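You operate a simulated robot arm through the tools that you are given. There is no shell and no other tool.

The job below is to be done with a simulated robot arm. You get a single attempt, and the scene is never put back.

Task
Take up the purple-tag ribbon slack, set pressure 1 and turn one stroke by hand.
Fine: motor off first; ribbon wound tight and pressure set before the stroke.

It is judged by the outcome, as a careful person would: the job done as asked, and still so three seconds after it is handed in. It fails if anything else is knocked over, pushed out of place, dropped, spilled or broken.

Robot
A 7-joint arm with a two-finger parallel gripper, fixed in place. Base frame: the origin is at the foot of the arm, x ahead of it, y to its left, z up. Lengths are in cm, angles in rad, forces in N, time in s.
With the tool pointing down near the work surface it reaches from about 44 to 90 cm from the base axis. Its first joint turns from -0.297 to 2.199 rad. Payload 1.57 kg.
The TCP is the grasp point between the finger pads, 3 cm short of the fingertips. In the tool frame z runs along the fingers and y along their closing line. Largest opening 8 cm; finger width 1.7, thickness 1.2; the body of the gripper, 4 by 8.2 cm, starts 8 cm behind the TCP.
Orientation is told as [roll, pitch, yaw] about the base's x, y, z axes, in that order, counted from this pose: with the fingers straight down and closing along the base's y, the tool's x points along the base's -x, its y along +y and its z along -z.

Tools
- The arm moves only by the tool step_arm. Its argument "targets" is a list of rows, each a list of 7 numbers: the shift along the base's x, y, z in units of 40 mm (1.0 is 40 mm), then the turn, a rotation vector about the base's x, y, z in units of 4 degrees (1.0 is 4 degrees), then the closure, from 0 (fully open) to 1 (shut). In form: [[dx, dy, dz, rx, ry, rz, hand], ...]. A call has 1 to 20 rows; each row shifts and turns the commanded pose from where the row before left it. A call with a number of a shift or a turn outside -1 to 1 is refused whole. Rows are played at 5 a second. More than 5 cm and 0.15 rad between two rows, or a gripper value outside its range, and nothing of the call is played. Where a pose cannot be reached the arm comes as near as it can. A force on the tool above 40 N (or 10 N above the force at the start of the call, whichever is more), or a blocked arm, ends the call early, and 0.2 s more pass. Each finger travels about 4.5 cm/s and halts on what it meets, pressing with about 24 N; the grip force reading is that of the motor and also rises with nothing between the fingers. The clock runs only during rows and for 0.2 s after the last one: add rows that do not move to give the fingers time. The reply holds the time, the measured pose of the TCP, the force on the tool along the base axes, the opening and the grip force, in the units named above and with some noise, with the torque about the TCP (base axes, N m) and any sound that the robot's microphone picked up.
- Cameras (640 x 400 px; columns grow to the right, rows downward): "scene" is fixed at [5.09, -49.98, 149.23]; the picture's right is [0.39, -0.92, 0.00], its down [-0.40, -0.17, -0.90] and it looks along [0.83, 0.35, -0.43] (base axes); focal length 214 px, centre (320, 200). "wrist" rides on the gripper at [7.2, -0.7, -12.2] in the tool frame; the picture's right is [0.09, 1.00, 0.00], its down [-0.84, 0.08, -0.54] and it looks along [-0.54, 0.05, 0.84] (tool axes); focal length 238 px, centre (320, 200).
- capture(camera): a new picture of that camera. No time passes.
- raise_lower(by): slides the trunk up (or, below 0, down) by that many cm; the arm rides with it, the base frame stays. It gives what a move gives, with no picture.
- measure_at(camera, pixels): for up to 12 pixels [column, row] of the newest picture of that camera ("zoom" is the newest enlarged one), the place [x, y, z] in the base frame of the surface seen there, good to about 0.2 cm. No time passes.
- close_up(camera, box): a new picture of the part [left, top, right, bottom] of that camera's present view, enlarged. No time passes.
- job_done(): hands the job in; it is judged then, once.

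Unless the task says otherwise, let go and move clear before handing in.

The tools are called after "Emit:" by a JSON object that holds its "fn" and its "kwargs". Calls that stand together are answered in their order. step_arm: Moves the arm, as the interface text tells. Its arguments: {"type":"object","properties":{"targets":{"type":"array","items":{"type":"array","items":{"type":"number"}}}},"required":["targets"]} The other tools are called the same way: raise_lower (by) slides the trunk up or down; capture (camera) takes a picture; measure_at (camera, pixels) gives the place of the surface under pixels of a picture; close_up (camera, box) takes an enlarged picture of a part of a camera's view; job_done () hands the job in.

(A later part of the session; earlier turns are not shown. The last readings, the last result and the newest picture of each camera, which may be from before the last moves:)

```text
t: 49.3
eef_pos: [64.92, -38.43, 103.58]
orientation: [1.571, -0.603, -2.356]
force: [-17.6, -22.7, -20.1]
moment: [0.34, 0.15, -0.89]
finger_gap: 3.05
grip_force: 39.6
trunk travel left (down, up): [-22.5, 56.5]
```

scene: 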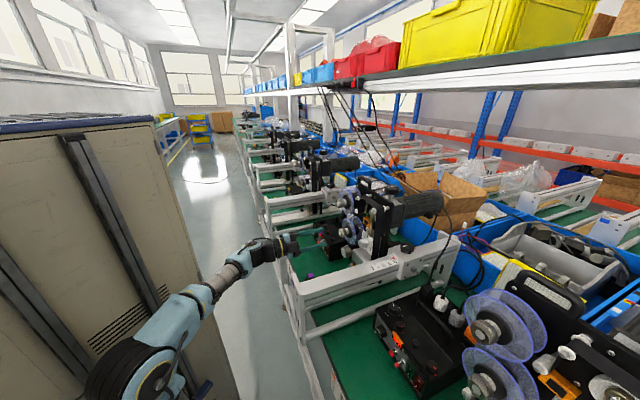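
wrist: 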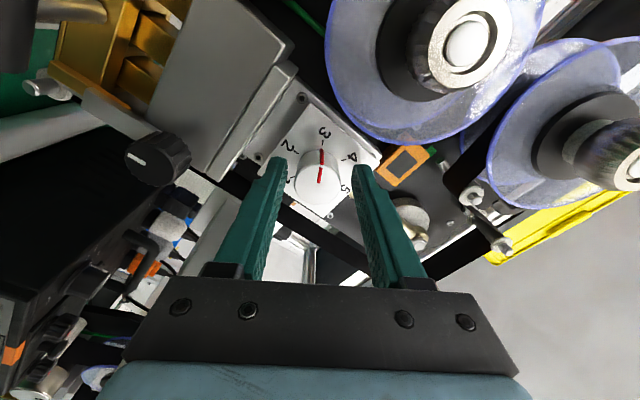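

The force grew rather than eased, so I don't trust the centring. I'll open, read the free pose, and look again.

Emit:
{"fn": "step_arm", "kwargs": {"targets": [[0, 0, 0, 0, 0, 0, 0.5], [0, 0, 0, 0, 0, 0, 0.45], [0, 0, 0, 0, 0, 0, 0.45]]}}

Emit:
{"fn": "close_up", "kwargs": {"camera": "wrist", "box": [250, 90, 390, 230]}}

Emit:
{"fn": "close_up", "kwargs": {"camera": "scene", "box": [345, 215, 395, 265]}}

```text
t: 50.1
eef_pos: [64.97, -38.29, 103.65]
orientation: [1.573, -0.604, -2.354]
force: [0.7, 0.2, -0.4]
moment: [0.01, 0.02, -0.05]
finger_gap: 4.4
grip_force: 0.1
trunk travel left (down, up): [-22.5, 56.5]
```

```text
2.86 times, centred on (320, 160) of wrist
```

zoom: 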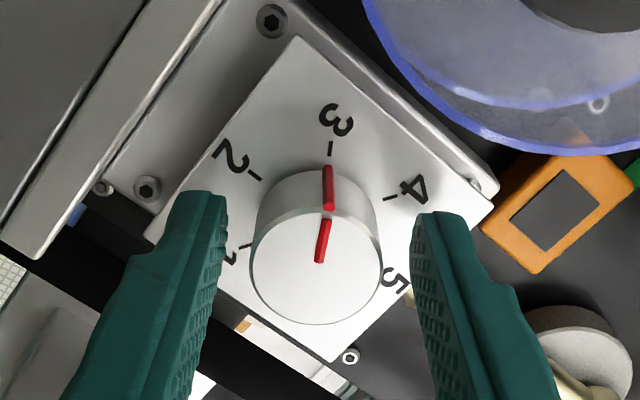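

```text
8.00 times, centred on (370, 240) of scene
```

zoom: 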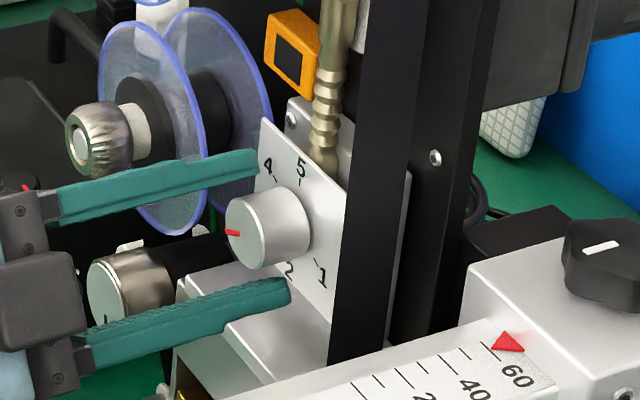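

The knob is free, still at 3, and appears about 0.1 cm toward the lower-right finger. I'll shift by that amount while open, then grip again.

Emit:
{"fn": "step_arm", "kwargs": {"targets": [[-0.02, -0.02, -0.03, 0, 0, 0, 0.45], [0, 0, 0, 0, 0, 0, 0.45], [0, 0, 0, 0, 0, 0, 0.6], [0, 0, 0, 0, 0, 0, 0.65], [0, 0, 0, 0, 0, 0, 0.7], [0, 0, 0, 0, 0, 0, 0.7]]}}

Emit:
{"fn": "close_up", "kwargs": {"camera": "wrist", "box": [250, 90, 390, 230]}}

```text
t: 51.5
eef_pos: [64.83, -38.44, 103.58]
orientation: [1.574, -0.605, -2.352]
force: [7.8, 0.5, 2.3]
moment: [-0.1, -0.09, -0.21]
finger_gap: 3.07
grip_force: 39.1
trunk travel left (down, up): [-22.5, 56.5]
```

```text
2.86 times, centred on (320, 160) of wrist
```

zoom: 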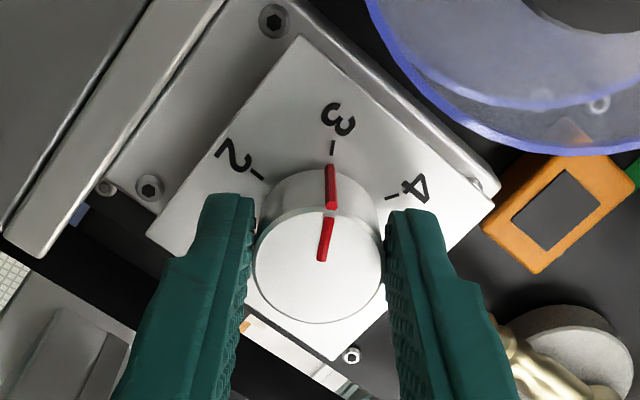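

Side force is now small (8 N) with the knob held. I'll turn counter-clockwise 40° and check.

Emit:
{"fn": "step_arm", "kwargs": {"targets": [[0, 0, 0, -0.7, 0.7, 0, 0.7], [0, 0, 0, -0.7, 0.7, 0, 0.7], [0, 0, 0, -0.7, 0.7, 0, 0.7], [0, 0, 0, -0.7, 0.7, 0, 0.7], [0, 0, 0, -0.7, 0.7, 0, 0.7], [0, 0, 0, -0.7, 0.7, 0, 0.7], [0, 0, 0, -0.7, 0.7, 0, 0.7], [0, 0, 0, -0.7, 0.7, 0, 0.7], [0, 0, 0, -0.7, 0.7, 0, 0.7], [0, 0, 0, -0.7, 0.7, 0, 0.7]]}}

Emit:
{"fn": "close_up", "kwargs": {"camera": "wrist", "box": [250, 90, 390, 230]}}

Emit:
{"fn": "close_up", "kwargs": {"camera": "scene", "box": [280, 190, 410, 290]}}

```text
t: 53.2
eef_pos: [64.8, -38.43, 103.44]
orientation: [1.573, -1.117, -2.36]
force: [-25.2, -17.1, -14.9]
moment: [1.03, 0.87, -0.38]
finger_gap: 3.07
grip_force: 39.7
trunk travel left (down, up): [-22.5, 56.5]
stopped in row 8: the force on the tool passed its limit at 42 N (the readings are from after the stop); the commanded pose is now the measured one
```

```text
2.86 times, centred on (320, 160) of wrist
```

zoom: 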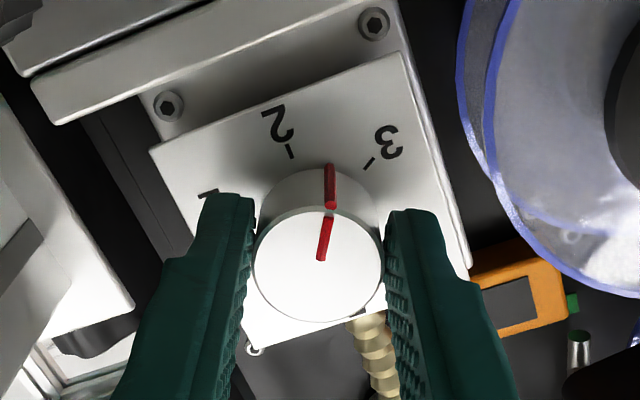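

```text
4.00 times, centred on (345, 240) of scene
```

zoom: 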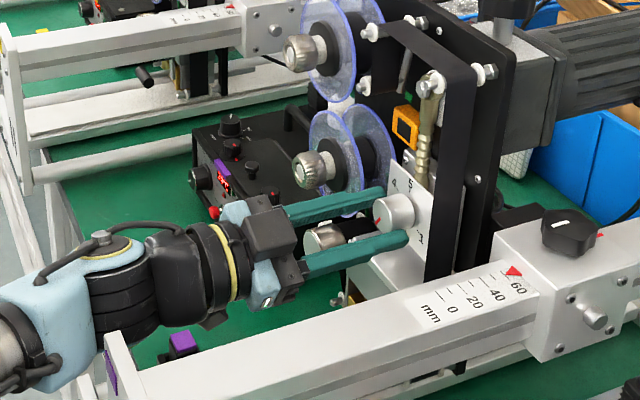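

The knob turned about 29° (now between 3 and 2) before the side force limit tripped. I'll hold still one moment to see the remaining force.

Emit:
{"fn": "step_arm", "kwargs": {"targets": [[0, 0, 0, 0, 0, 0, 0.7], [0, 0, 0, 0, 0, 0, 0.7]]}}

```text
t: 53.8
eef_pos: [64.77, -38.4, 103.47]
orientation: [1.574, -1.117, -2.36]
force: [-20.3, -19.6, -4.5]
moment: [0.02, -0.13, -0.73]
finger_gap: 3.06
grip_force: 39.5
trunk travel left (down, up): [-22.5, 56.5]
```

About 28 N remains toward -v, so I'll shift the hand 0.2 cm that way.

Emit:
{"fn": "step_arm", "kwargs": {"targets": [[-0.035, -0.035, 0, 0, 0, 0, 0.7], [0, 0, 0, 0, 0, 0, 0.7]]}}

```text
t: 54.4
eef_pos: [64.8, -38.36, 103.41]
orientation: [1.573, -1.119, -2.357]
force: [-18.2, -21.0, 2.1]
moment: [-0.59, -0.72, -1.01]
finger_gap: 3.06
grip_force: 39.9
trunk travel left (down, up): [-22.5, 56.5]
```

The shift did not change the force, so something else may be limiting the arm. I'll check the wrist and forearm clearance to the rail, sensor block and frame.

Emit:
{"fn": "capture", "kwargs": {"camera": "scene"}}

Emit:
{"fn": "close_up", "kwargs": {"camera": "scene", "box": [260, 215, 380, 305]}}

Emit:
{"fn": "measure_at", "kwargs": {"camera": "zoom", "pixels": [[60, 220], [60, 290], [30, 330], [150, 190], [150, 250], [180, 260], [250, 200], [280, 170], [275, 235], [220, 265], [240, 300], [120, 310]]}}

```text
taken
```

scene: 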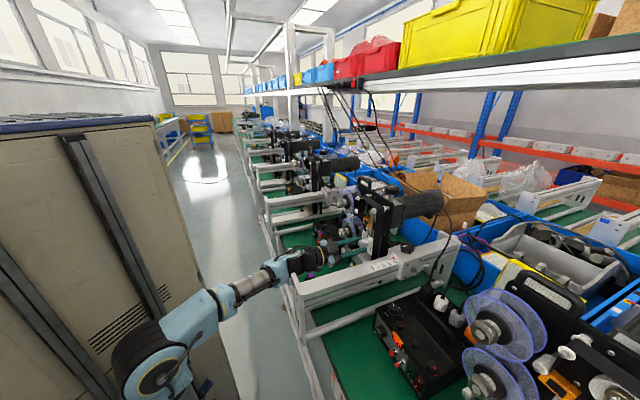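

```text
4.44 times, centred on (320, 260) of scene
```

zoom: 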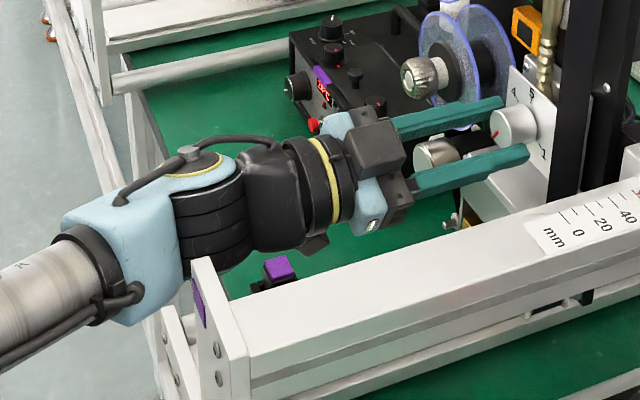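

```text
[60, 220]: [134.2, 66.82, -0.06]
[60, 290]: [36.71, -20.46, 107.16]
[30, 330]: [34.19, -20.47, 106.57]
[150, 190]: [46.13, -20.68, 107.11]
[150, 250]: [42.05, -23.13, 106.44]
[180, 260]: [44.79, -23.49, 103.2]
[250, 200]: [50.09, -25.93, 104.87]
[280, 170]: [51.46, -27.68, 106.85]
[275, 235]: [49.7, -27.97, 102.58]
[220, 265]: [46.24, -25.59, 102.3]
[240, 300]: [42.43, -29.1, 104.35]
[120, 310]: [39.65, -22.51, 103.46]
```

The wrist passes within about a centimetre of the sensor block, so contact there is possible. I'll open the fingers and read the free pose to tell whether the arm or the knob caused the force.

Emit:
{"fn": "step_arm", "kwargs": {"targets": [[0, 0, 0, 0, 0, 0, 0.5], [0, 0, 0, 0, 0, 0, 0.45], [0, 0, 0, 0, 0, 0, 0.45]]}}

Emit:
{"fn": "close_up", "kwargs": {"camera": "wrist", "box": [250, 90, 390, 230]}}

Emit:
{"fn": "close_up", "kwargs": {"camera": "scene", "box": [295, 255, 335, 290]}}

```text
t: 55.2
eef_pos: [64.82, -38.3, 103.42]
orientation: [1.569, -1.12, -2.351]
force: [-0.1, 0.4, -0.2]
moment: [0.03, 0.01, -0.02]
finger_gap: 4.4
grip_force: 0.2
trunk travel left (down, up): [-22.5, 56.5]
```

```text
2.86 times, centred on (320, 160) of wrist
```

zoom: 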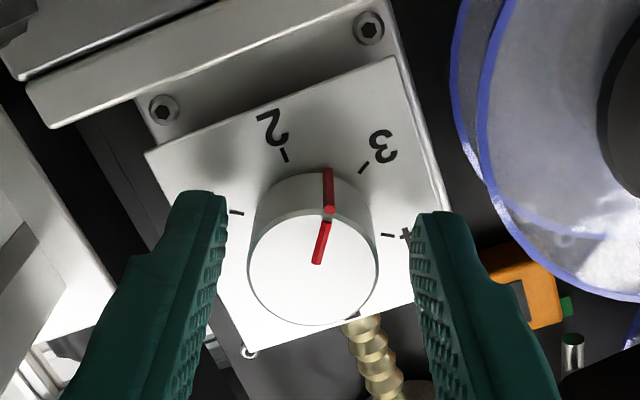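

```text
11.43 times, centred on (315, 272) of scene
```

zoom: 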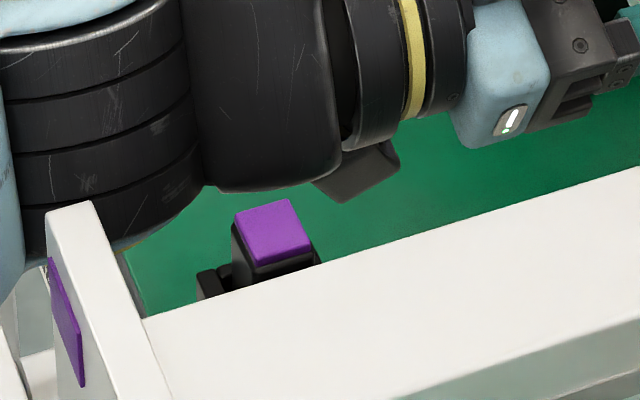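

With the fingers open the hand still sits ~0.25 cm off in v despite my command, so the arm is at a limit or touching something. I'll back off 4 cm and test a sideways move there.

Emit:
{"fn": "step_arm", "kwargs": {"targets": [[-0.35, 0.35, 0, 0, 0, 0, 0.45], [-0.35, 0.35, 0, 0, 0, 0, 0.45], [0, 0, 0, 0, 0, 0, 0.45]]}}

Emit:
{"fn": "step_arm", "kwargs": {"targets": [[-0.1, -0.1, 0, 0, 0, 0, 0.45], [0, 0, 0, 0, 0, 0, 0.45]]}}

Emit:
{"fn": "step_arm", "kwargs": {"targets": [[0, 0, 0.2, 0, 0, 0, 0.45], [0, 0, 0, 0, 0, 0, 0.45]]}}

```text
t: 56.0
eef_pos: [61.71, -35.93, 103.35]
orientation: [1.57, -1.113, -2.356]
force: [-0.5, -1.2, -0.8]
moment: [-0.03, 0.01, 0.0]
finger_gap: 4.41
grip_force: 0.2
trunk travel left (down, up): [-22.5, 56.5]
```

```text
t: 56.6
eef_pos: [61.36, -36.47, 103.37]
orientation: [1.568, -1.115, -2.354]
force: [-0.8, 0.4, -0.8]
moment: [0.0, 0.04, 0.0]
finger_gap: 4.38
grip_force: 0.0
trunk travel left (down, up): [-22.5, 56.5]
```

```text
t: 57.2
eef_pos: [61.3, -36.44, 104.04]
orientation: [1.569, -1.115, -2.355]
force: [0.1, 0.3, 0.2]
moment: [0.03, -0.03, 0.01]
finger_gap: 4.42
grip_force: 0.0
trunk travel left (down, up): [-22.5, 56.5]
```

Here the hand follows commands, so at full depth the wrist was being pushed by something near the sensor block. I'll use a hand pitched 18° down at roll 0, which lifts the wrist well clear of it.

Emit:
{"fn": "step_arm", "kwargs": {"targets": [[0.08, 0.08, 0, -0.7, 0.7, 0, 0.45], [0.08, 0.08, 0, -0.7, 0.7, 0, 0.45], [0, 0, 0.03, -0.7, 0.7, 0, 0.45], [0, 0, 0, -0.7, 0.7, 0, 0.45], [0, 0, 0, -0.7, 0.7, 0, 0.45], [0, 0, 0, -0.7, 0.7, 0, 0.45], [0, 0, 0, -0.43, 0.43, 0, 0.45], [0, 0, 0, 0.7, 0.7, 0, 0.45], [0, 0, 0, 0.7, 0.7, 0, 0.45], [0, 0, 0, 0.7, 0.7, 0, 0.45], [0, 0, 0, 0.7, 0.7, 0, 0.45], [0, 0, 0, 0.4, 0.4, 0, 0.45], [0, 0, 0, 0, 0, 0, 0.45]]}}

Emit:
{"fn": "capture", "kwargs": {"camera": "wrist"}}

Emit:
{"fn": "close_up", "kwargs": {"camera": "wrist", "box": [250, 90, 390, 230]}}

Emit:
{"fn": "close_up", "kwargs": {"camera": "scene", "box": [270, 200, 400, 300]}}

```text
t: 60.0
eef_pos: [62.02, -35.8, 104.3]
orientation: [-0.004, -1.254, -0.783]
force: [-0.1, 0.1, -0.9]
moment: [0.02, -0.02, 0.0]
finger_gap: 4.42
grip_force: 0.1
trunk travel left (down, up): [-22.5, 56.5]
```

```text
taken
```

wrist: 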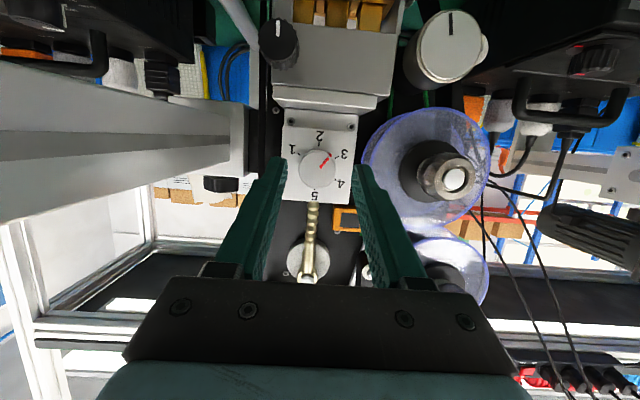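

```text
2.86 times, centred on (320, 160) of wrist
```

zoom: 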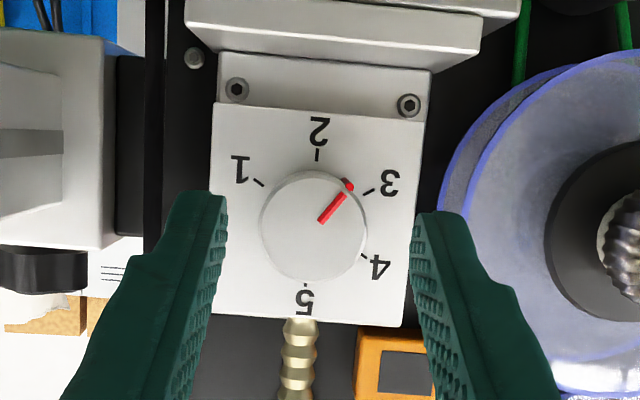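

```text
4.00 times, centred on (335, 250) of scene
```

zoom: 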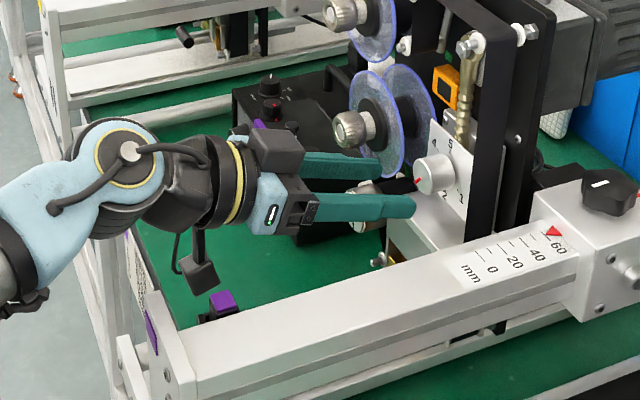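

From this clean frontal view the pointer is roughly 25° past 3, and 1 lies about 97° further counter-clockwise. The knob axis is at t≈18.35, z≈103.75; I'll slide in around it with the pitched hand.

Emit:
{"fn": "step_arm", "kwargs": {"targets": [[-0.033, -0.033, -0.05, 0, 0, 0, 0.45], [0.25, -0.25, 0, 0, 0, 0, 0.45], [0.25, -0.25, 0, 0, 0, 0, 0.45], [0.23, -0.23, 0, 0, 0, 0, 0.45], [0, 0, 0, 0, 0, 0, 0.45]]}}

Emit:
{"fn": "close_up", "kwargs": {"camera": "wrist", "box": [250, 90, 390, 230]}}

Emit:
{"fn": "close_up", "kwargs": {"camera": "scene", "box": [270, 200, 400, 300]}}

```text
t: 61.2
eef_pos: [64.83, -38.63, 104.1]
orientation: [-0.005, -1.254, -0.783]
force: [-0.2, -0.5, -0.3]
moment: [0.01, -0.02, 0.01]
finger_gap: 4.4
grip_force: 0.1
trunk travel left (down, up): [-22.5, 56.5]
```

```text
2.86 times, centred on (320, 160) of wrist
```

zoom: 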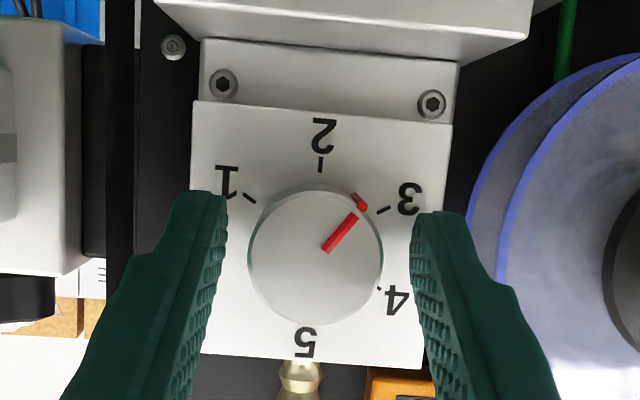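

```text
4.00 times, centred on (335, 250) of scene
```

zoom: 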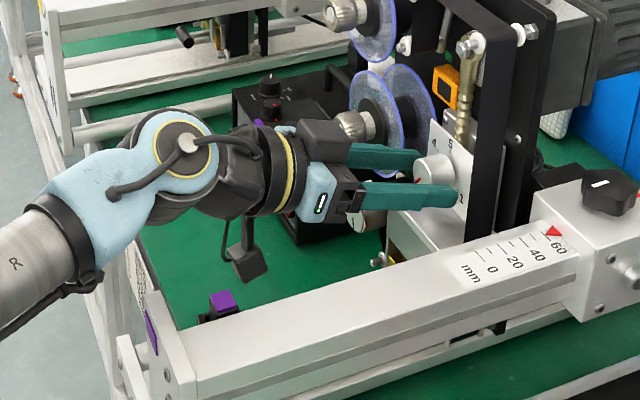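

The knob is 0.1 cm toward the right-hand finger; I'll trim that and grip.

Emit:
{"fn": "step_arm", "kwargs": {"targets": [[-0.02, -0.02, 0, 0, 0, 0, 0.45], [0, 0, 0, 0, 0, 0, 0.55], [0, 0, 0, 0, 0, 0, 0.65], [0, 0, 0, 0, 0, 0, 0.68], [0, 0, 0, 0, 0, 0, 0.68]]}}

```text
t: 62.4
eef_pos: [64.75, -38.82, 104.01]
orientation: [-0.006, -1.254, -0.779]
force: [4.7, 4.7, 0.1]
moment: [-0.08, -0.11, 0.22]
finger_gap: 3.07
grip_force: 34.0
trunk travel left (down, up): [-22.5, 56.5]
```

Grip is good with only 7 N side force. I'll turn counter-clockwise about the knob axis 24° and check.

Emit:
{"fn": "step_arm", "kwargs": {"targets": [[0.004, 0.004, 0, -0.7, 0.7, 0, 0.68], [0.004, 0.004, 0, -0.7, 0.7, 0, 0.68], [0.004, 0.004, 0, -0.7, 0.7, 0, 0.68], [0.004, 0.004, 0, -0.7, 0.7, 0, 0.68], [0.004, 0.004, -0.002, -0.7, 0.7, 0, 0.68], [0.004, 0.004, -0.002, -0.7, 0.7, 0, 0.68]]}}

Emit:
{"fn": "close_up", "kwargs": {"camera": "wrist", "box": [250, 90, 390, 230]}}

```text
t: 63.8
eef_pos: [64.87, -38.7, 103.98]
orientation: [-0.96, -1.052, 0.108]
force: [3.6, 13.6, -3.8]
moment: [-0.08, -0.12, 0.41]
finger_gap: 3.06
grip_force: 39.5
trunk travel left (down, up): [-22.5, 56.5]
```

```text
2.86 times, centred on (320, 160) of wrist
```

zoom: 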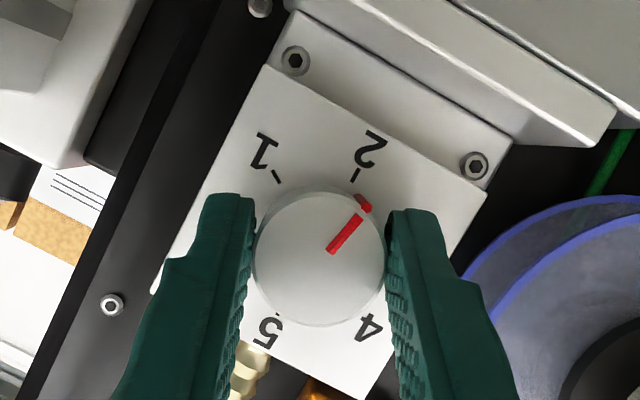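

The pointer is nearing 2 with modest force. I'll continue another 24°.

Emit:
{"fn": "step_arm", "kwargs": {"targets": [[0.006, 0.006, 0, -0.7, 0.7, 0, 0.68], [0.005, 0.005, -0.002, -0.7, 0.7, 0, 0.68], [0.004, 0.004, -0.003, -0.7, 0.7, 0, 0.68], [0.004, 0.004, -0.003, -0.7, 0.7, 0, 0.68], [0.003, 0.003, -0.004, -0.7, 0.7, 0, 0.68], [0.003, 0.003, -0.004, -0.7, 0.7, 0, 0.68]]}}

Emit:
{"fn": "close_up", "kwargs": {"camera": "wrist", "box": [250, 90, 390, 230]}}

Emit:
{"fn": "close_up", "kwargs": {"camera": "scene", "box": [270, 200, 400, 300]}}

```text
t: 65.2
eef_pos: [65.0, -38.65, 104.11]
orientation: [-1.295, -0.695, 0.371]
force: [7.2, 16.9, -1.8]
moment: [0.43, 0.39, -0.26]
finger_gap: 3.05
grip_force: 39.9
trunk travel left (down, up): [-22.5, 56.5]
```

```text
2.86 times, centred on (320, 160) of wrist
```

zoom: 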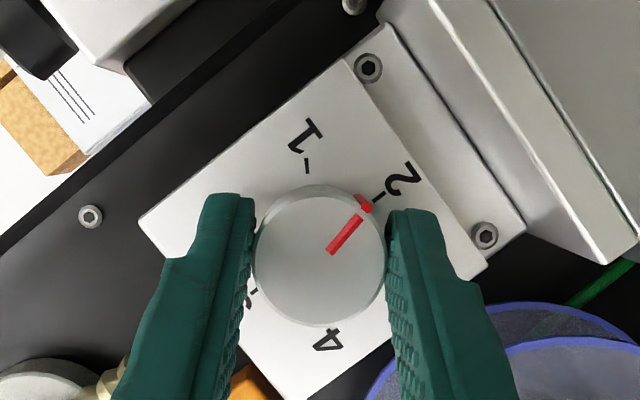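

```text
4.00 times, centred on (335, 250) of scene
```

zoom: 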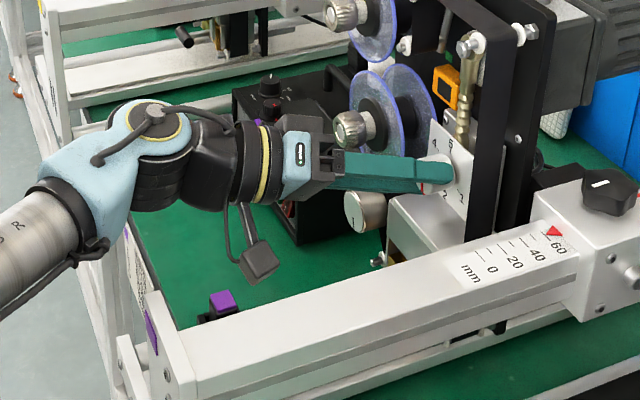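

The pointer is just past 2, with about 48° to go. The wrist now swings left, clear of the sensor block, so I'll keep turning another 24°.

Emit:
{"fn": "step_arm", "kwargs": {"targets": [[0.01, 0.01, -0.004, -0.7, 0.7, 0, 0.68], [0.006, 0.006, -0.005, -0.7, 0.7, 0, 0.68], [0.003, 0.003, -0.005, -0.7, 0.7, 0, 0.68], [0.003, 0.003, -0.005, -0.7, 0.7, 0, 0.68], [0.002, 0.002, -0.006, -0.7, 0.7, 0, 0.68], [0.002, 0.002, -0.006, -0.7, 0.7, 0, 0.68]]}}

Emit:
{"fn": "close_up", "kwargs": {"camera": "wrist", "box": [250, 90, 390, 230]}}

Emit:
{"fn": "close_up", "kwargs": {"camera": "scene", "box": [270, 200, 400, 300]}}

```text
t: 66.6
eef_pos: [65.03, -38.56, 103.82]
orientation: [-1.468, -0.306, 0.453]
force: [4.1, 9.9, -1.8]
moment: [-0.1, -0.13, 0.77]
finger_gap: 3.04
grip_force: 39.8
trunk travel left (down, up): [-22.5, 56.5]
```

```text
2.86 times, centred on (320, 160) of wrist
```

zoom: 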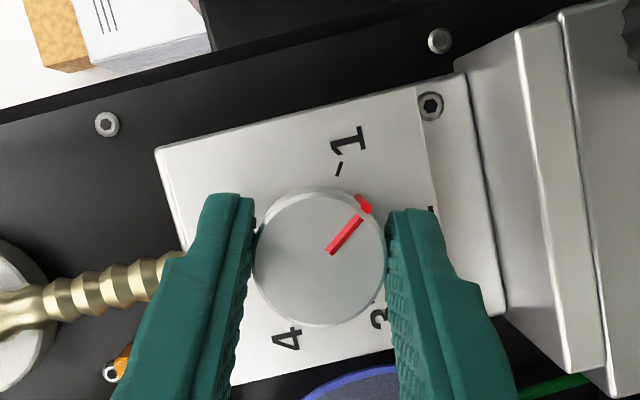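

```text
4.00 times, centred on (335, 250) of scene
```

zoom: 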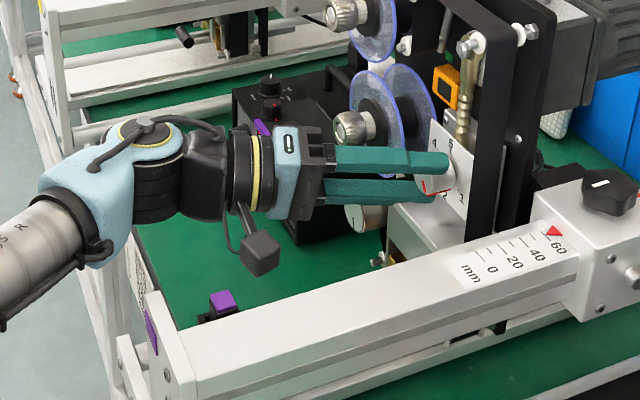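

The pointer now sits about 25° short of the tick at 1 (zoom (339,168)). I'll turn 20° more and recheck.

Emit:
{"fn": "step_arm", "kwargs": {"targets": [[0.004, 0.004, -0.006, -0.7, 0.7, 0, 0.68], [0.002, 0.002, -0.006, -0.7, 0.7, 0, 0.68], [0, 0, -0.006, -0.7, 0.7, 0, 0.68], [0, 0, -0.006, -0.7, 0.7, 0, 0.68], [0, 0, -0.006, -0.7, 0.7, 0, 0.68]]}}

Emit:
{"fn": "close_up", "kwargs": {"camera": "wrist", "box": [250, 90, 390, 230]}}

```text
t: 67.8
eef_pos: [65.11, -38.65, 103.8]
orientation: [-1.578, 0.021, 0.469]
force: [2.8, 4.4, -2.4]
moment: [0.03, 0.09, 0.31]
finger_gap: 3.04
grip_force: 39.5
trunk travel left (down, up): [-22.5, 56.5]
```

```text
2.86 times, centred on (320, 160) of wrist
```

zoom: 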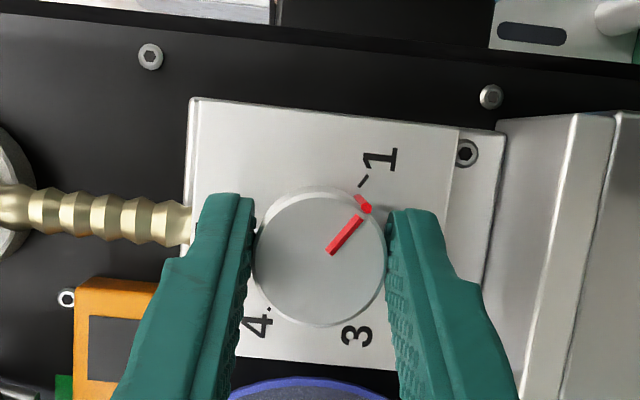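

The pointer is within about 4° of the 1 tick. I'll turn 4° more, then release and back off to inspect.

Emit:
{"fn": "step_arm", "kwargs": {"targets": [[0, 0, -0.005, -0.75, 0.75, 0, 0.68], [0, 0, 0, 0, 0, 0, 0.68], [0, 0, 0, 0, 0, 0, 0.5], [0, 0, 0, 0, 0, 0, 0.42], [0, 0, 0, 0, 0, 0, 0.42]]}}

Emit:
{"fn": "close_up", "kwargs": {"camera": "wrist", "box": [250, 90, 390, 230]}}

Emit:
{"fn": "close_up", "kwargs": {"camera": "scene", "box": [345, 215, 395, 265]}}

```text
t: 69.0
eef_pos: [65.05, -38.38, 103.73]
orientation: [-1.6, 0.089, 0.468]
force: [0.5, -0.2, -0.6]
moment: [0.01, 0.02, -0.05]
finger_gap: 4.66
grip_force: 0.1
trunk travel left (down, up): [-22.5, 56.5]
```

```text
2.86 times, centred on (320, 160) of wrist
```

zoom: 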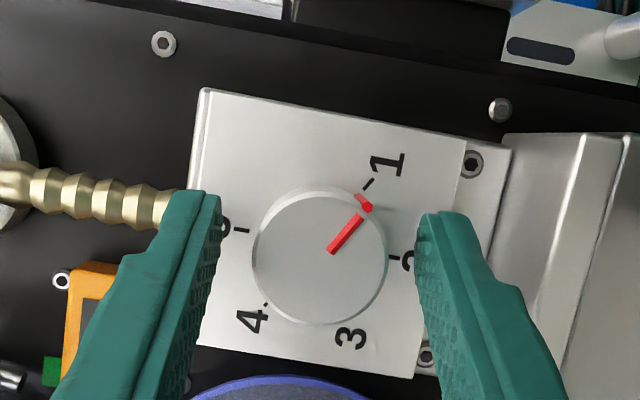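

```text
8.00 times, centred on (370, 240) of scene
```

zoom: 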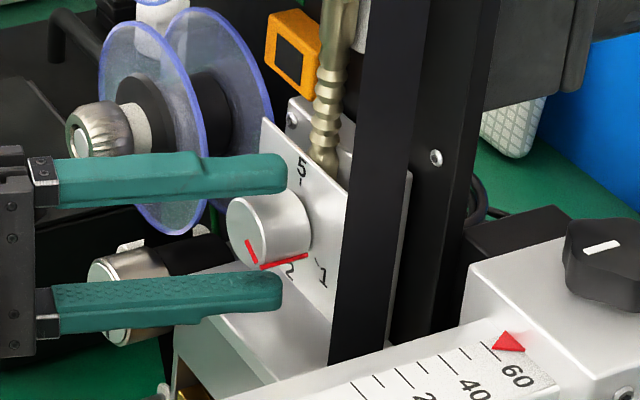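

The pointer now lies on the 1 tick (within ~2°) and the knob is free. I'll back away, then study the black hand knob on the gearbox (scene (402,150) area) for its direction mark.

Emit:
{"fn": "step_arm", "kwargs": {"targets": [[-0.25, 0.25, 0, 0, 0, 0, 0.42], [-0.4, 0.4, 0, 0, 0, 0, 0.42], [-0.4, 0.45, 0.1, 0, 0, 0, 0.42], [-0.3, 0.5, 0.2, 0, 0, 0, 0.42]]}}

Emit:
{"fn": "close_up", "kwargs": {"camera": "scene", "box": [345, 215, 395, 265]}}

Emit:
{"fn": "close_up", "kwargs": {"camera": "scene", "box": [370, 170, 430, 230]}}

Emit:
{"fn": "measure_at", "kwargs": {"camera": "zoom", "pixels": [[250, 110], [180, 110], [320, 105], [250, 85], [250, 160], [250, 200], [200, 140], [310, 150], [250, 255], [150, 230], [450, 250], [130, 100]]}}

Emit:
{"fn": "capture", "kwargs": {"camera": "wrist"}}

```text
t: 70.0
eef_pos: [59.6, -32.12, 104.69]
orientation: [-1.6, 0.089, 0.468]
force: [0.7, -0.9, 0.4]
moment: [-0.01, -0.02, -0.02]
finger_gap: 4.66
grip_force: 0.1
trunk travel left (down, up): [-22.5, 56.5]
```

```text
8.00 times, centred on (370, 240) of scene
```

zoom: 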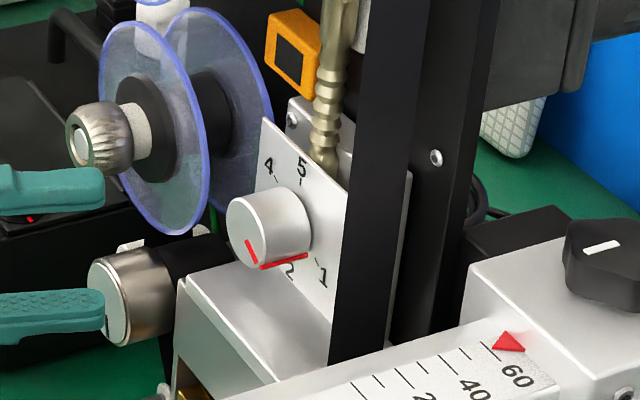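

```text
6.67 times, centred on (400, 200) of scene
```

zoom: 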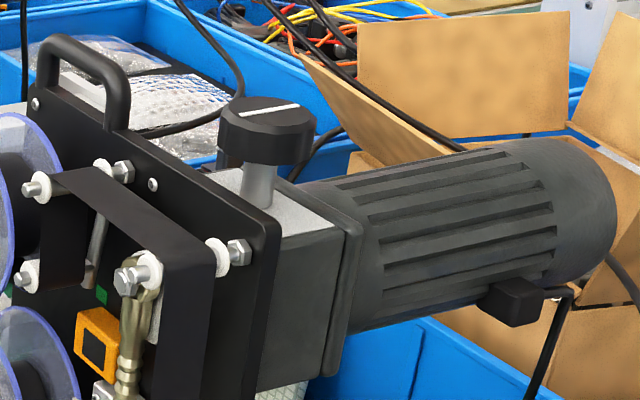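

```text
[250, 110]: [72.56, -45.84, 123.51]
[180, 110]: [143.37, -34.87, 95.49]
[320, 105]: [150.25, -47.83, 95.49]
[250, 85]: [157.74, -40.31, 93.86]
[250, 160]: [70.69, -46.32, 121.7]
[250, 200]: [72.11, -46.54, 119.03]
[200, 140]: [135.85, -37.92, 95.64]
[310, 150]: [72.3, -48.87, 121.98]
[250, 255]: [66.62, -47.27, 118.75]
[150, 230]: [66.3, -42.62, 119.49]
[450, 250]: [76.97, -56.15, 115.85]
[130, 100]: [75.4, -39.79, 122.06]
```

```text
taken
```

wrist: 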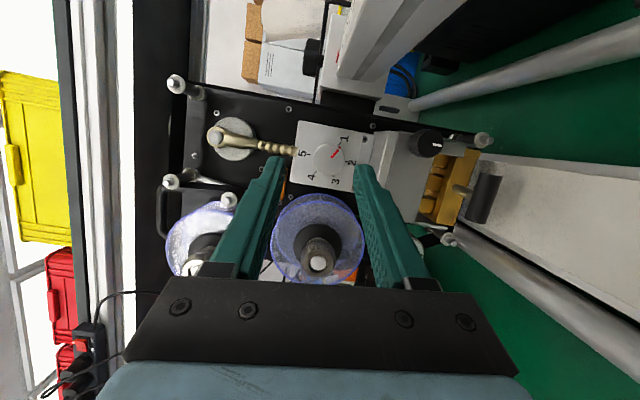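

Pressure reads 1. The hand knob on the gearbox is about 4.3 cm across, centred near (72.6,-46.5), top at z≈123.5, with a vertical axis. I'll back away, unroll the hand, and then raise the trunk.

Emit:
{"fn": "step_arm", "kwargs": {"targets": [[-0.5, 0.6, 0.1, 0.7, -0.7, 0, 0.3], [-0.5, 0.6, 0.1, 0.7, -0.7, 0, 0.3], [-0.2, 0.5, 0.1, 0.7, -0.7, 0, 0.3], [0, 0.4, 0.1, 0.7, -0.7, 0, 0.3], [0, 0, 0.2, 0.7, -0.7, 0, 0.3], [0, 0, 0.2, 0.7, -0.7, 0, 0.3], [0, 0, 0.2, 0.7, -0.7, 0, 0.3], [0, 0, 0, 0.7, -0.7, 0, 0.3], [0, 0, 0, 0.7, -0.7, 0, 0.3], [0, 0, 0, 0.7, -0.7, 0, 0.3], [0, 0, 0, 0.7, -0.7, 0, 0.3], [0, 0, 0, 0.7, -0.7, 0, 0.3], [0, 0, 0, 0.7, -0.7, 0, 0.3], [0, 0, 0, 0.7, -0.7, 0, 0.3], [0, 0, 0, 0.7, -0.7, 0, 0.3], [0, 0, 0, 0.7, -0.7, 0, 0.3], [0, 0, 0, 0.7, -0.7, 0, 0.3], [0, 0, 0, 0.7, -0.7, 0, 0.3]]}}

Emit:
{"fn": "step_arm", "kwargs": {"targets": [[0, 0, 0, 0.7, -0.7, 0, 0.3], [0, 0, 0, 0.7, -0.7, 0, 0.3], [0, 0, 0, 0.7, -0.7, 0, 0.3], [0, 0, 0, 0.7, -0.7, 0, 0.3], [0, 0, 0, 0.7, -0.7, 0, 0.3], [0, 0, 0, 0.7, -0.7, 0, 0.3]]}}

Emit:
{"fn": "raise_lower", "kwargs": {"by": 30}}

Emit:
{"fn": "capture", "kwargs": {"camera": "scene"}}

Emit:
{"fn": "capture", "kwargs": {"camera": "wrist"}}

```text
t: 73.8
eef_pos: [54.85, -23.82, 108.87]
orientation: [-0.961, -1.052, 0.11]
force: [0.1, 0.7, -1.1]
moment: [-0.03, -0.02, 0.0]
finger_gap: 5.59
grip_force: 0.1
trunk travel left (down, up): [-22.5, 56.5]
```

```text
t: 75.2
eef_pos: [56.02, -23.51, 109.29]
orientation: [-0.018, -1.252, -0.769]
force: [0.2, 0.4, 0.0]
moment: [-0.02, 0.0, -0.02]
finger_gap: 5.6
grip_force: 0.1
out of reach, approached as far as the arm can: row 4, 5, 6
trunk travel left (down, up): [-22.5, 56.5]
```

```text
t: 78.2
eef_pos: [55.96, -23.56, 139.29]
orientation: [-0.022, -1.253, -0.765]
force: [-0.5, -0.4, -0.6]
moment: [-0.01, 0.0, 0.02]
finger_gap: 5.62
grip_force: 0.0
trunk travel left (down, up): [-52.5, 26.5]
```

```text
taken
```

scene: 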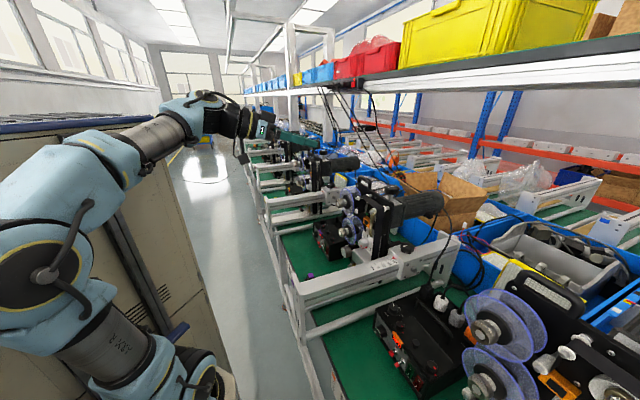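

```text
taken
```

wrist: 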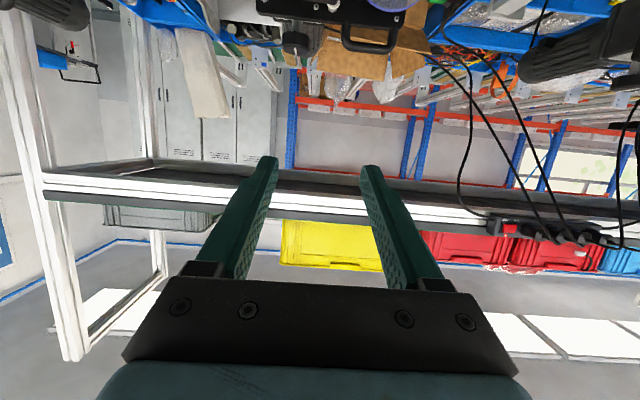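

The arm is raised and clear. I'll pitch the hand down toward vertical and move out over the gearbox knob, staying well above it.

Emit:
{"fn": "step_arm", "kwargs": {"targets": [[0, 0, 0, 0.7, 0.7, 0, 0.2], [0, 0, 0, 0.7, 0.7, 0, 0.2], [0, 0, 0, 0.7, 0.7, 0, 0.2], [0, 0, 0, 0.7, 0.7, 0, 0.2], [0, 0, 0, 0.7, 0.7, 0, 0.2], [0, 0, 0, 0.7, 0.7, 0, 0.2], [0.3, -0.4, 0, 0.7, 0.7, 0, 0.2], [0.3, -0.4, 0, 0.7, 0.7, 0, 0.2], [0.3, -0.4, 0, 0.7, 0.7, 0, 0.2], [0.3, -0.4, 0, 0.7, 0.7, 0, 0.2], [0.3, -0.4, 0, 0.7, 0.7, 0, 0.2], [0.3, -0.4, 0, 0.7, 0.7, 0, 0.2]]}}

Emit:
{"fn": "capture", "kwargs": {"camera": "wrist"}}

Emit:
{"fn": "capture", "kwargs": {"camera": "scene"}}

```text
t: 80.8
eef_pos: [62.42, -32.24, 139.2]
orientation: [-0.007, -0.461, -0.776]
force: [0.0, -0.6, 0.0]
moment: [-0.01, 0.06, 0.0]
finger_gap: 6.4
grip_force: 0.0
out of reach, approached as far as the arm can: row 12
trunk travel left (down, up): [-52.5, 26.5]
```

```text
taken
```

wrist: 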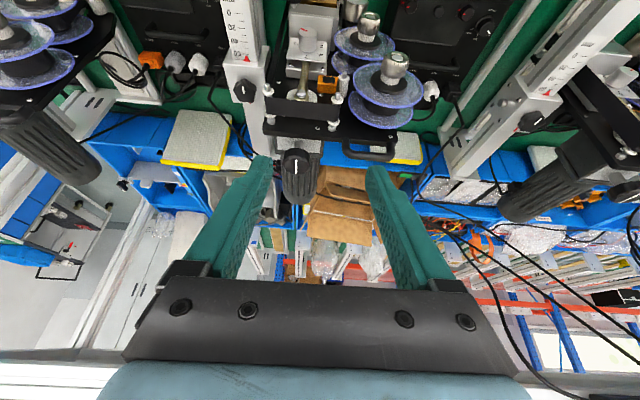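

```text
taken
```

scene: 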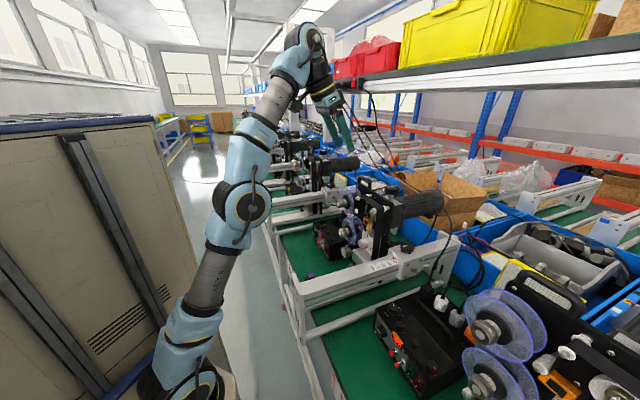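

The arm is almost fully stretched, so I need the trunk higher and the hand lower. I'll check the hanging cables' position, raise the trunk, then bring the hand down and out.

Emit:
{"fn": "measure_at", "kwargs": {"camera": "wrist", "pixels": [[298, 165], [290, 175], [300, 180], [298, 152], [480, 235], [560, 260], [380, 155], [310, 125], [295, 195], [500, 290], [440, 205], [312, 150]]}}

Emit:
{"fn": "close_up", "kwargs": {"camera": "wrist", "box": [250, 70, 400, 220]}}

Emit:
{"fn": "raise_lower", "kwargs": {"by": 20}}

```text
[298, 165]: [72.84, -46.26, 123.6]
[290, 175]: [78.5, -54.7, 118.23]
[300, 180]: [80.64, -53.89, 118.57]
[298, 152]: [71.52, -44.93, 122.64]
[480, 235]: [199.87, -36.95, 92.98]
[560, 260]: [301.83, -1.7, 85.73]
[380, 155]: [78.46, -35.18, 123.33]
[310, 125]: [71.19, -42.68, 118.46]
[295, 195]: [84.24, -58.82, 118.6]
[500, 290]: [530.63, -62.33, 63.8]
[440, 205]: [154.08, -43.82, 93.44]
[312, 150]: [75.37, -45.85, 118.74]
```

```text
2.67 times, centred on (325, 145) of wrist
```

zoom: 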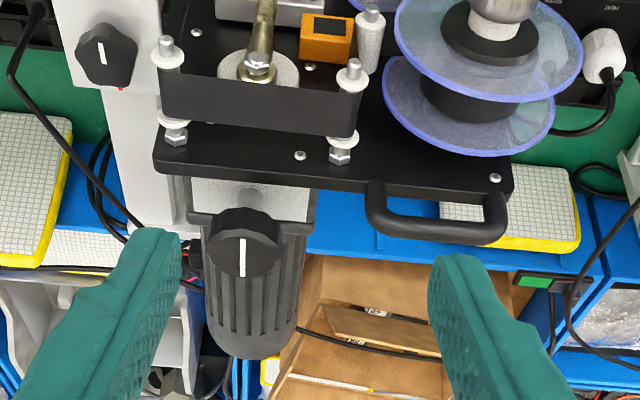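

```text
t: 83.0
eef_pos: [62.45, -32.32, 159.09]
orientation: [-0.005, -0.463, -0.779]
force: [-0.6, -0.8, 0.3]
moment: [-0.01, -0.01, -0.01]
finger_gap: 6.4
grip_force: 0.0
trunk travel left (down, up): [-72.5, 6.5]
```

The cables hang far beyond. The knob is fluted, about 4 cm wide, centred near (72.5,-46,123.6), with its white line pointing away from the plate. I'll lower the hand toward a point just in front of and above it.

Emit:
{"fn": "step_arm", "kwargs": {"targets": [[0, 0, -0.9, 0, 0, 0, 0.1], [0, 0, -0.9, 0, 0, 0, 0.1], [0.2, -0.3, -0.9, 0, 0, 0, 0.1], [0.2, -0.3, -0.9, 0, 0, 0, 0.1], [0.3, -0.4, -0.9, 0, 0, 0, 0.1], [0.3, -0.4, -0.9, 0, 0, 0, 0.1], [0.3, -0.4, -0.9, 0, 0, 0, 0.1], [0.3, -0.5, 0, 0, 0, 0, 0.1], [0.3, -0.5, 0, 0, 0, 0, 0.1], [0, 0, 0, 0, 0, 0, 0.1]]}}

Emit:
{"fn": "capture", "kwargs": {"camera": "wrist"}}

Emit:
{"fn": "capture", "kwargs": {"camera": "scene"}}

```text
t: 85.2
eef_pos: [70.08, -43.54, 134.05]
orientation: [-0.006, -0.463, -0.779]
force: [-0.2, -0.8, 0.2]
moment: [-0.01, 0.0, 0.02]
finger_gap: 7.19
grip_force: 0.1
trunk travel left (down, up): [-72.5, 6.5]
```

```text
taken
```

wrist: 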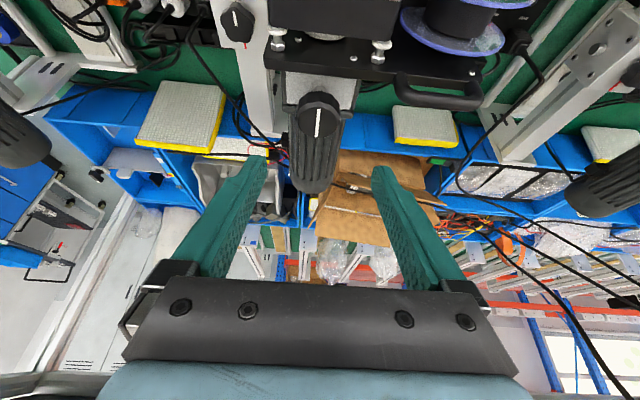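

```text
taken
```

scene: 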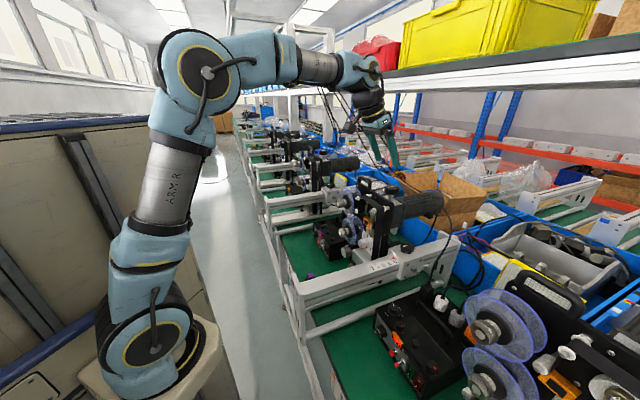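

The arm reaches here comfortably. I'll bring the hand to vertical and see whether it still reaches.

Emit:
{"fn": "step_arm", "kwargs": {"targets": [[0, 0, 0, 0.7, 0.7, 0, 0.1], [0, 0, 0, 0.7, 0.7, 0, 0.1], [0, 0, 0, 0.7, 0.7, 0, 0.1], [0, 0, 0, 0.7, 0.7, 0, 0.1], [0, 0, 0, 0.7, 0.7, 0, 0.1], [0, 0, 0, 0.7, 0.7, 0, 0.1], [0, 0, 0, 0.49, 0.49, 0, 0.1], [0.2, -0.2, 0, 0, 0, 0, 0.1], [0.2, -0.2, 0, 0, 0, 0, 0.1], [0, 0, 0, 0, 0, 0, 0.1]]}}

Emit:
{"fn": "capture", "kwargs": {"camera": "wrist"}}

Emit:
{"fn": "capture", "kwargs": {"camera": "scene"}}

```text
t: 87.4
eef_pos: [71.59, -45.11, 133.89]
orientation: [-0.003, 0.0, -0.779]
force: [0.1, 0.5, -0.6]
moment: [0.03, 0.01, 0.0]
finger_gap: 7.21
grip_force: 0.0
trunk travel left (down, up): [-72.5, 6.5]
```

```text
taken
```

wrist: 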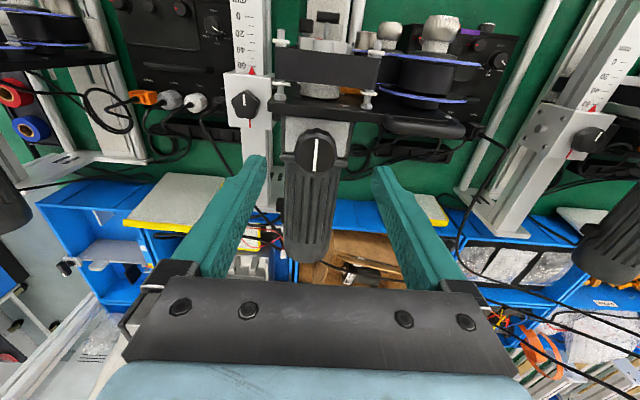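

```text
taken
```

scene: 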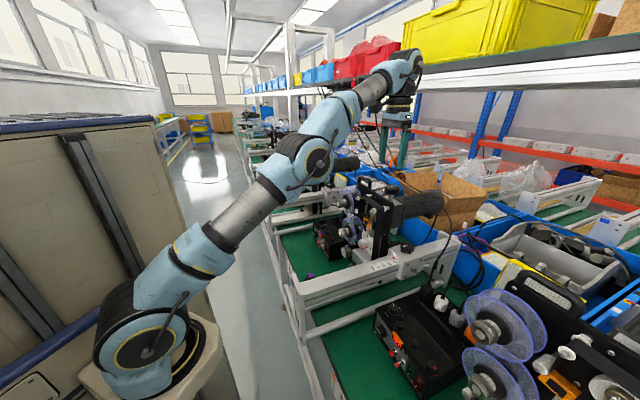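

A vertical hand reaches here. I'll enlarge the view of the knob and measure its centre and rim.

Emit:
{"fn": "close_up", "kwargs": {"camera": "wrist", "box": [260, 100, 380, 200]}}

Emit:
{"fn": "measure_at", "kwargs": {"camera": "zoom", "pixels": [[290, 215], [230, 215], [350, 215], [290, 170], [290, 260], [290, 290], [210, 210], [370, 210], [290, 340], [200, 130], [420, 120], [500, 100]]}}

```text
4.00 times, centred on (320, 150) of wrist
```

zoom: 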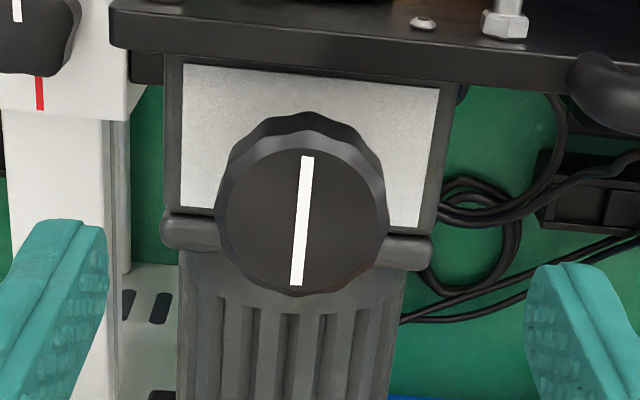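

```text
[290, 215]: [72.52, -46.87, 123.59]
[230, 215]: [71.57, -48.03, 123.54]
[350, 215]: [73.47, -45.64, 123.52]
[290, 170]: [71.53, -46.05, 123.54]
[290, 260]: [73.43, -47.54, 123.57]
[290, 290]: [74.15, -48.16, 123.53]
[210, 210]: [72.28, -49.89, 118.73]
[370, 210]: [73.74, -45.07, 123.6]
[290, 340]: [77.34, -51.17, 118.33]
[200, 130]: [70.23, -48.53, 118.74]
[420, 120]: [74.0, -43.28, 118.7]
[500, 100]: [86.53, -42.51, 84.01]
```

The knob's centre is about (72.84,-46.77), top z=123.57, radius ~2.1, with a white line across its diameter. I need the plate's top height next to it, and a look at the crank position.

Emit:
{"fn": "measure_at", "kwargs": {"camera": "zoom", "pixels": [[350, 25], [350, 50], [200, 20], [200, 40], [420, 22], [500, 25], [560, 40], [605, 75], [300, 130], [250, 150], [120, 15], [150, 30]]}}

Emit:
{"fn": "close_up", "kwargs": {"camera": "wrist", "box": [250, 0, 410, 120]}}

Emit:
{"fn": "close_up", "kwargs": {"camera": "scene", "box": [345, 180, 405, 260]}}

```text
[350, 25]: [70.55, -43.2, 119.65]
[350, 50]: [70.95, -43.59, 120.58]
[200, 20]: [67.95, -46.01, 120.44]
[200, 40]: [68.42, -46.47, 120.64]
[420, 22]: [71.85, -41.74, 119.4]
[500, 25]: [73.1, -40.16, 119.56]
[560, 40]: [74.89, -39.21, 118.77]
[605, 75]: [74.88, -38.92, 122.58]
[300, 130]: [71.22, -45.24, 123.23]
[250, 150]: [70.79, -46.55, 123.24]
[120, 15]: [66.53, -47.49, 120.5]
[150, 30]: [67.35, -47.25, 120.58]
```

```text
3.33 times, centred on (330, 60) of wrist
```

zoom: 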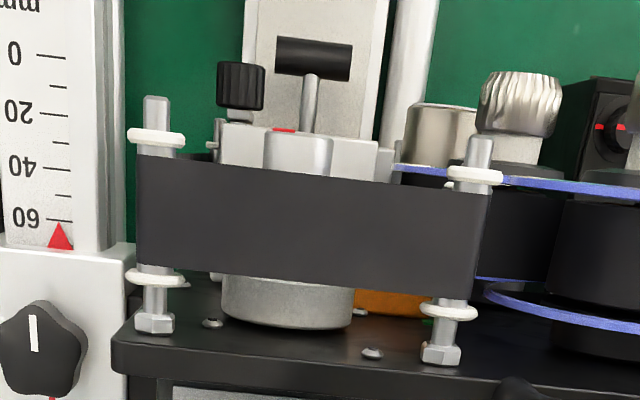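

```text
5.00 times, centred on (375, 220) of scene
```

zoom: 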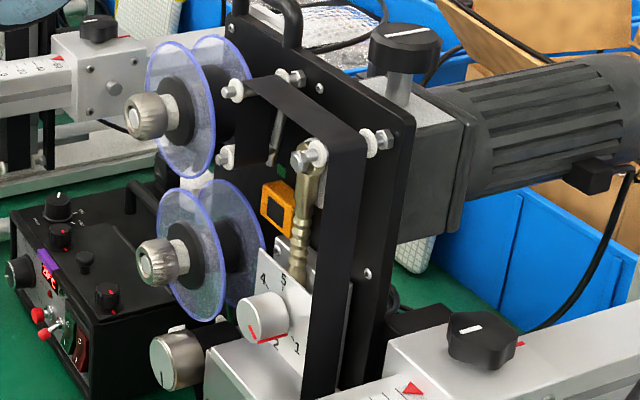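

The plate top is z≈120.6, so with fingertips at z≈121 the hand can turn freely around the knob. I'll centre over it and pre-turn counter-clockwise to leave room for a long clockwise turn.

Emit:
{"fn": "step_arm", "kwargs": {"targets": [[0.15, -0.2, 0, 0, 0, 1, 0.1], [0.16, -0.21, 0, 0, 0, 1, 0.1], [0, 0, 0, 0, 0, 1, 0.1], [0, 0, 0, 0, 0, 1, 0.1], [0, 0, 0, 0, 0, 1, 0.1], [0, 0, 0, 0, 0, 1, 0.1], [0, 0, 0, 0, 0, 1, 0.1], [0, 0, 0, 0, 0, 1, 0.1], [0, 0, 0, 0, 0, 1, 0.1], [0, 0, 0, 0, 0, 1, 0.1], [0, 0, 0, 0, 0, 1, 0.1], [0, 0, 0, 0, 0, 1, 0.1], [0, 0, 0, 0, 0, 1, 0.1], [0, 0, 0, 0, 0, 1, 0.1], [0, 0, 0, 0, 0, 1, 0.1], [0, 0, 0, 0, 0, 1, 0.1], [0, 0, 0, 0, 0, 1, 0.1], [0, 0, 0, 0, 0, 1, 0.1]]}}

Emit:
{"fn": "capture", "kwargs": {"camera": "wrist"}}

Emit:
{"fn": "capture", "kwargs": {"camera": "scene"}}

```text
t: 91.2
eef_pos: [72.05, -46.15, 132.13]
orientation: [-0.001, -0.001, 0.41]
force: [0.3, 0.0, -0.6]
moment: [0.03, 0.01, 0.02]
finger_gap: 7.2
grip_force: 0.1
out of reach, approached as far as the arm can: row 1, 2
trunk travel left (down, up): [-72.5, 6.5]
```

```text
taken
```

wrist: 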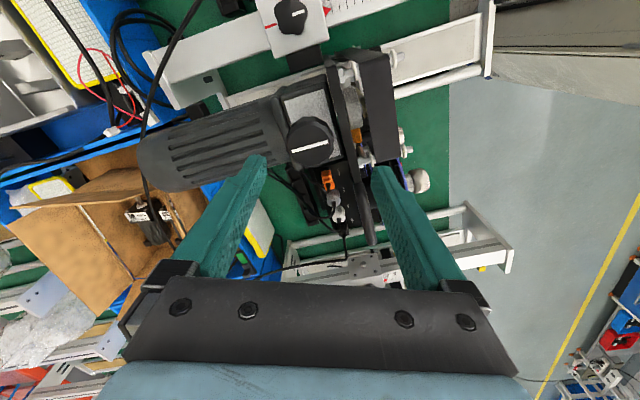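

```text
taken
```

scene: 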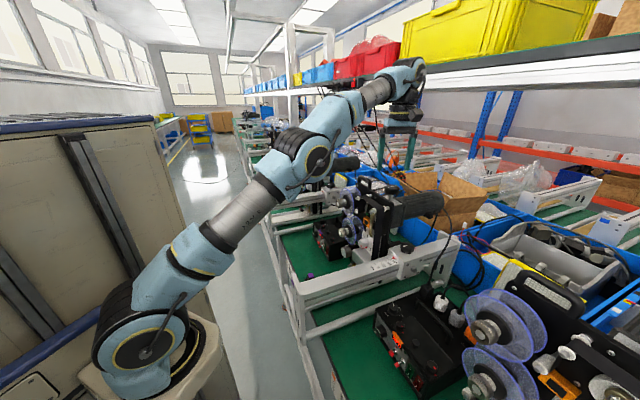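

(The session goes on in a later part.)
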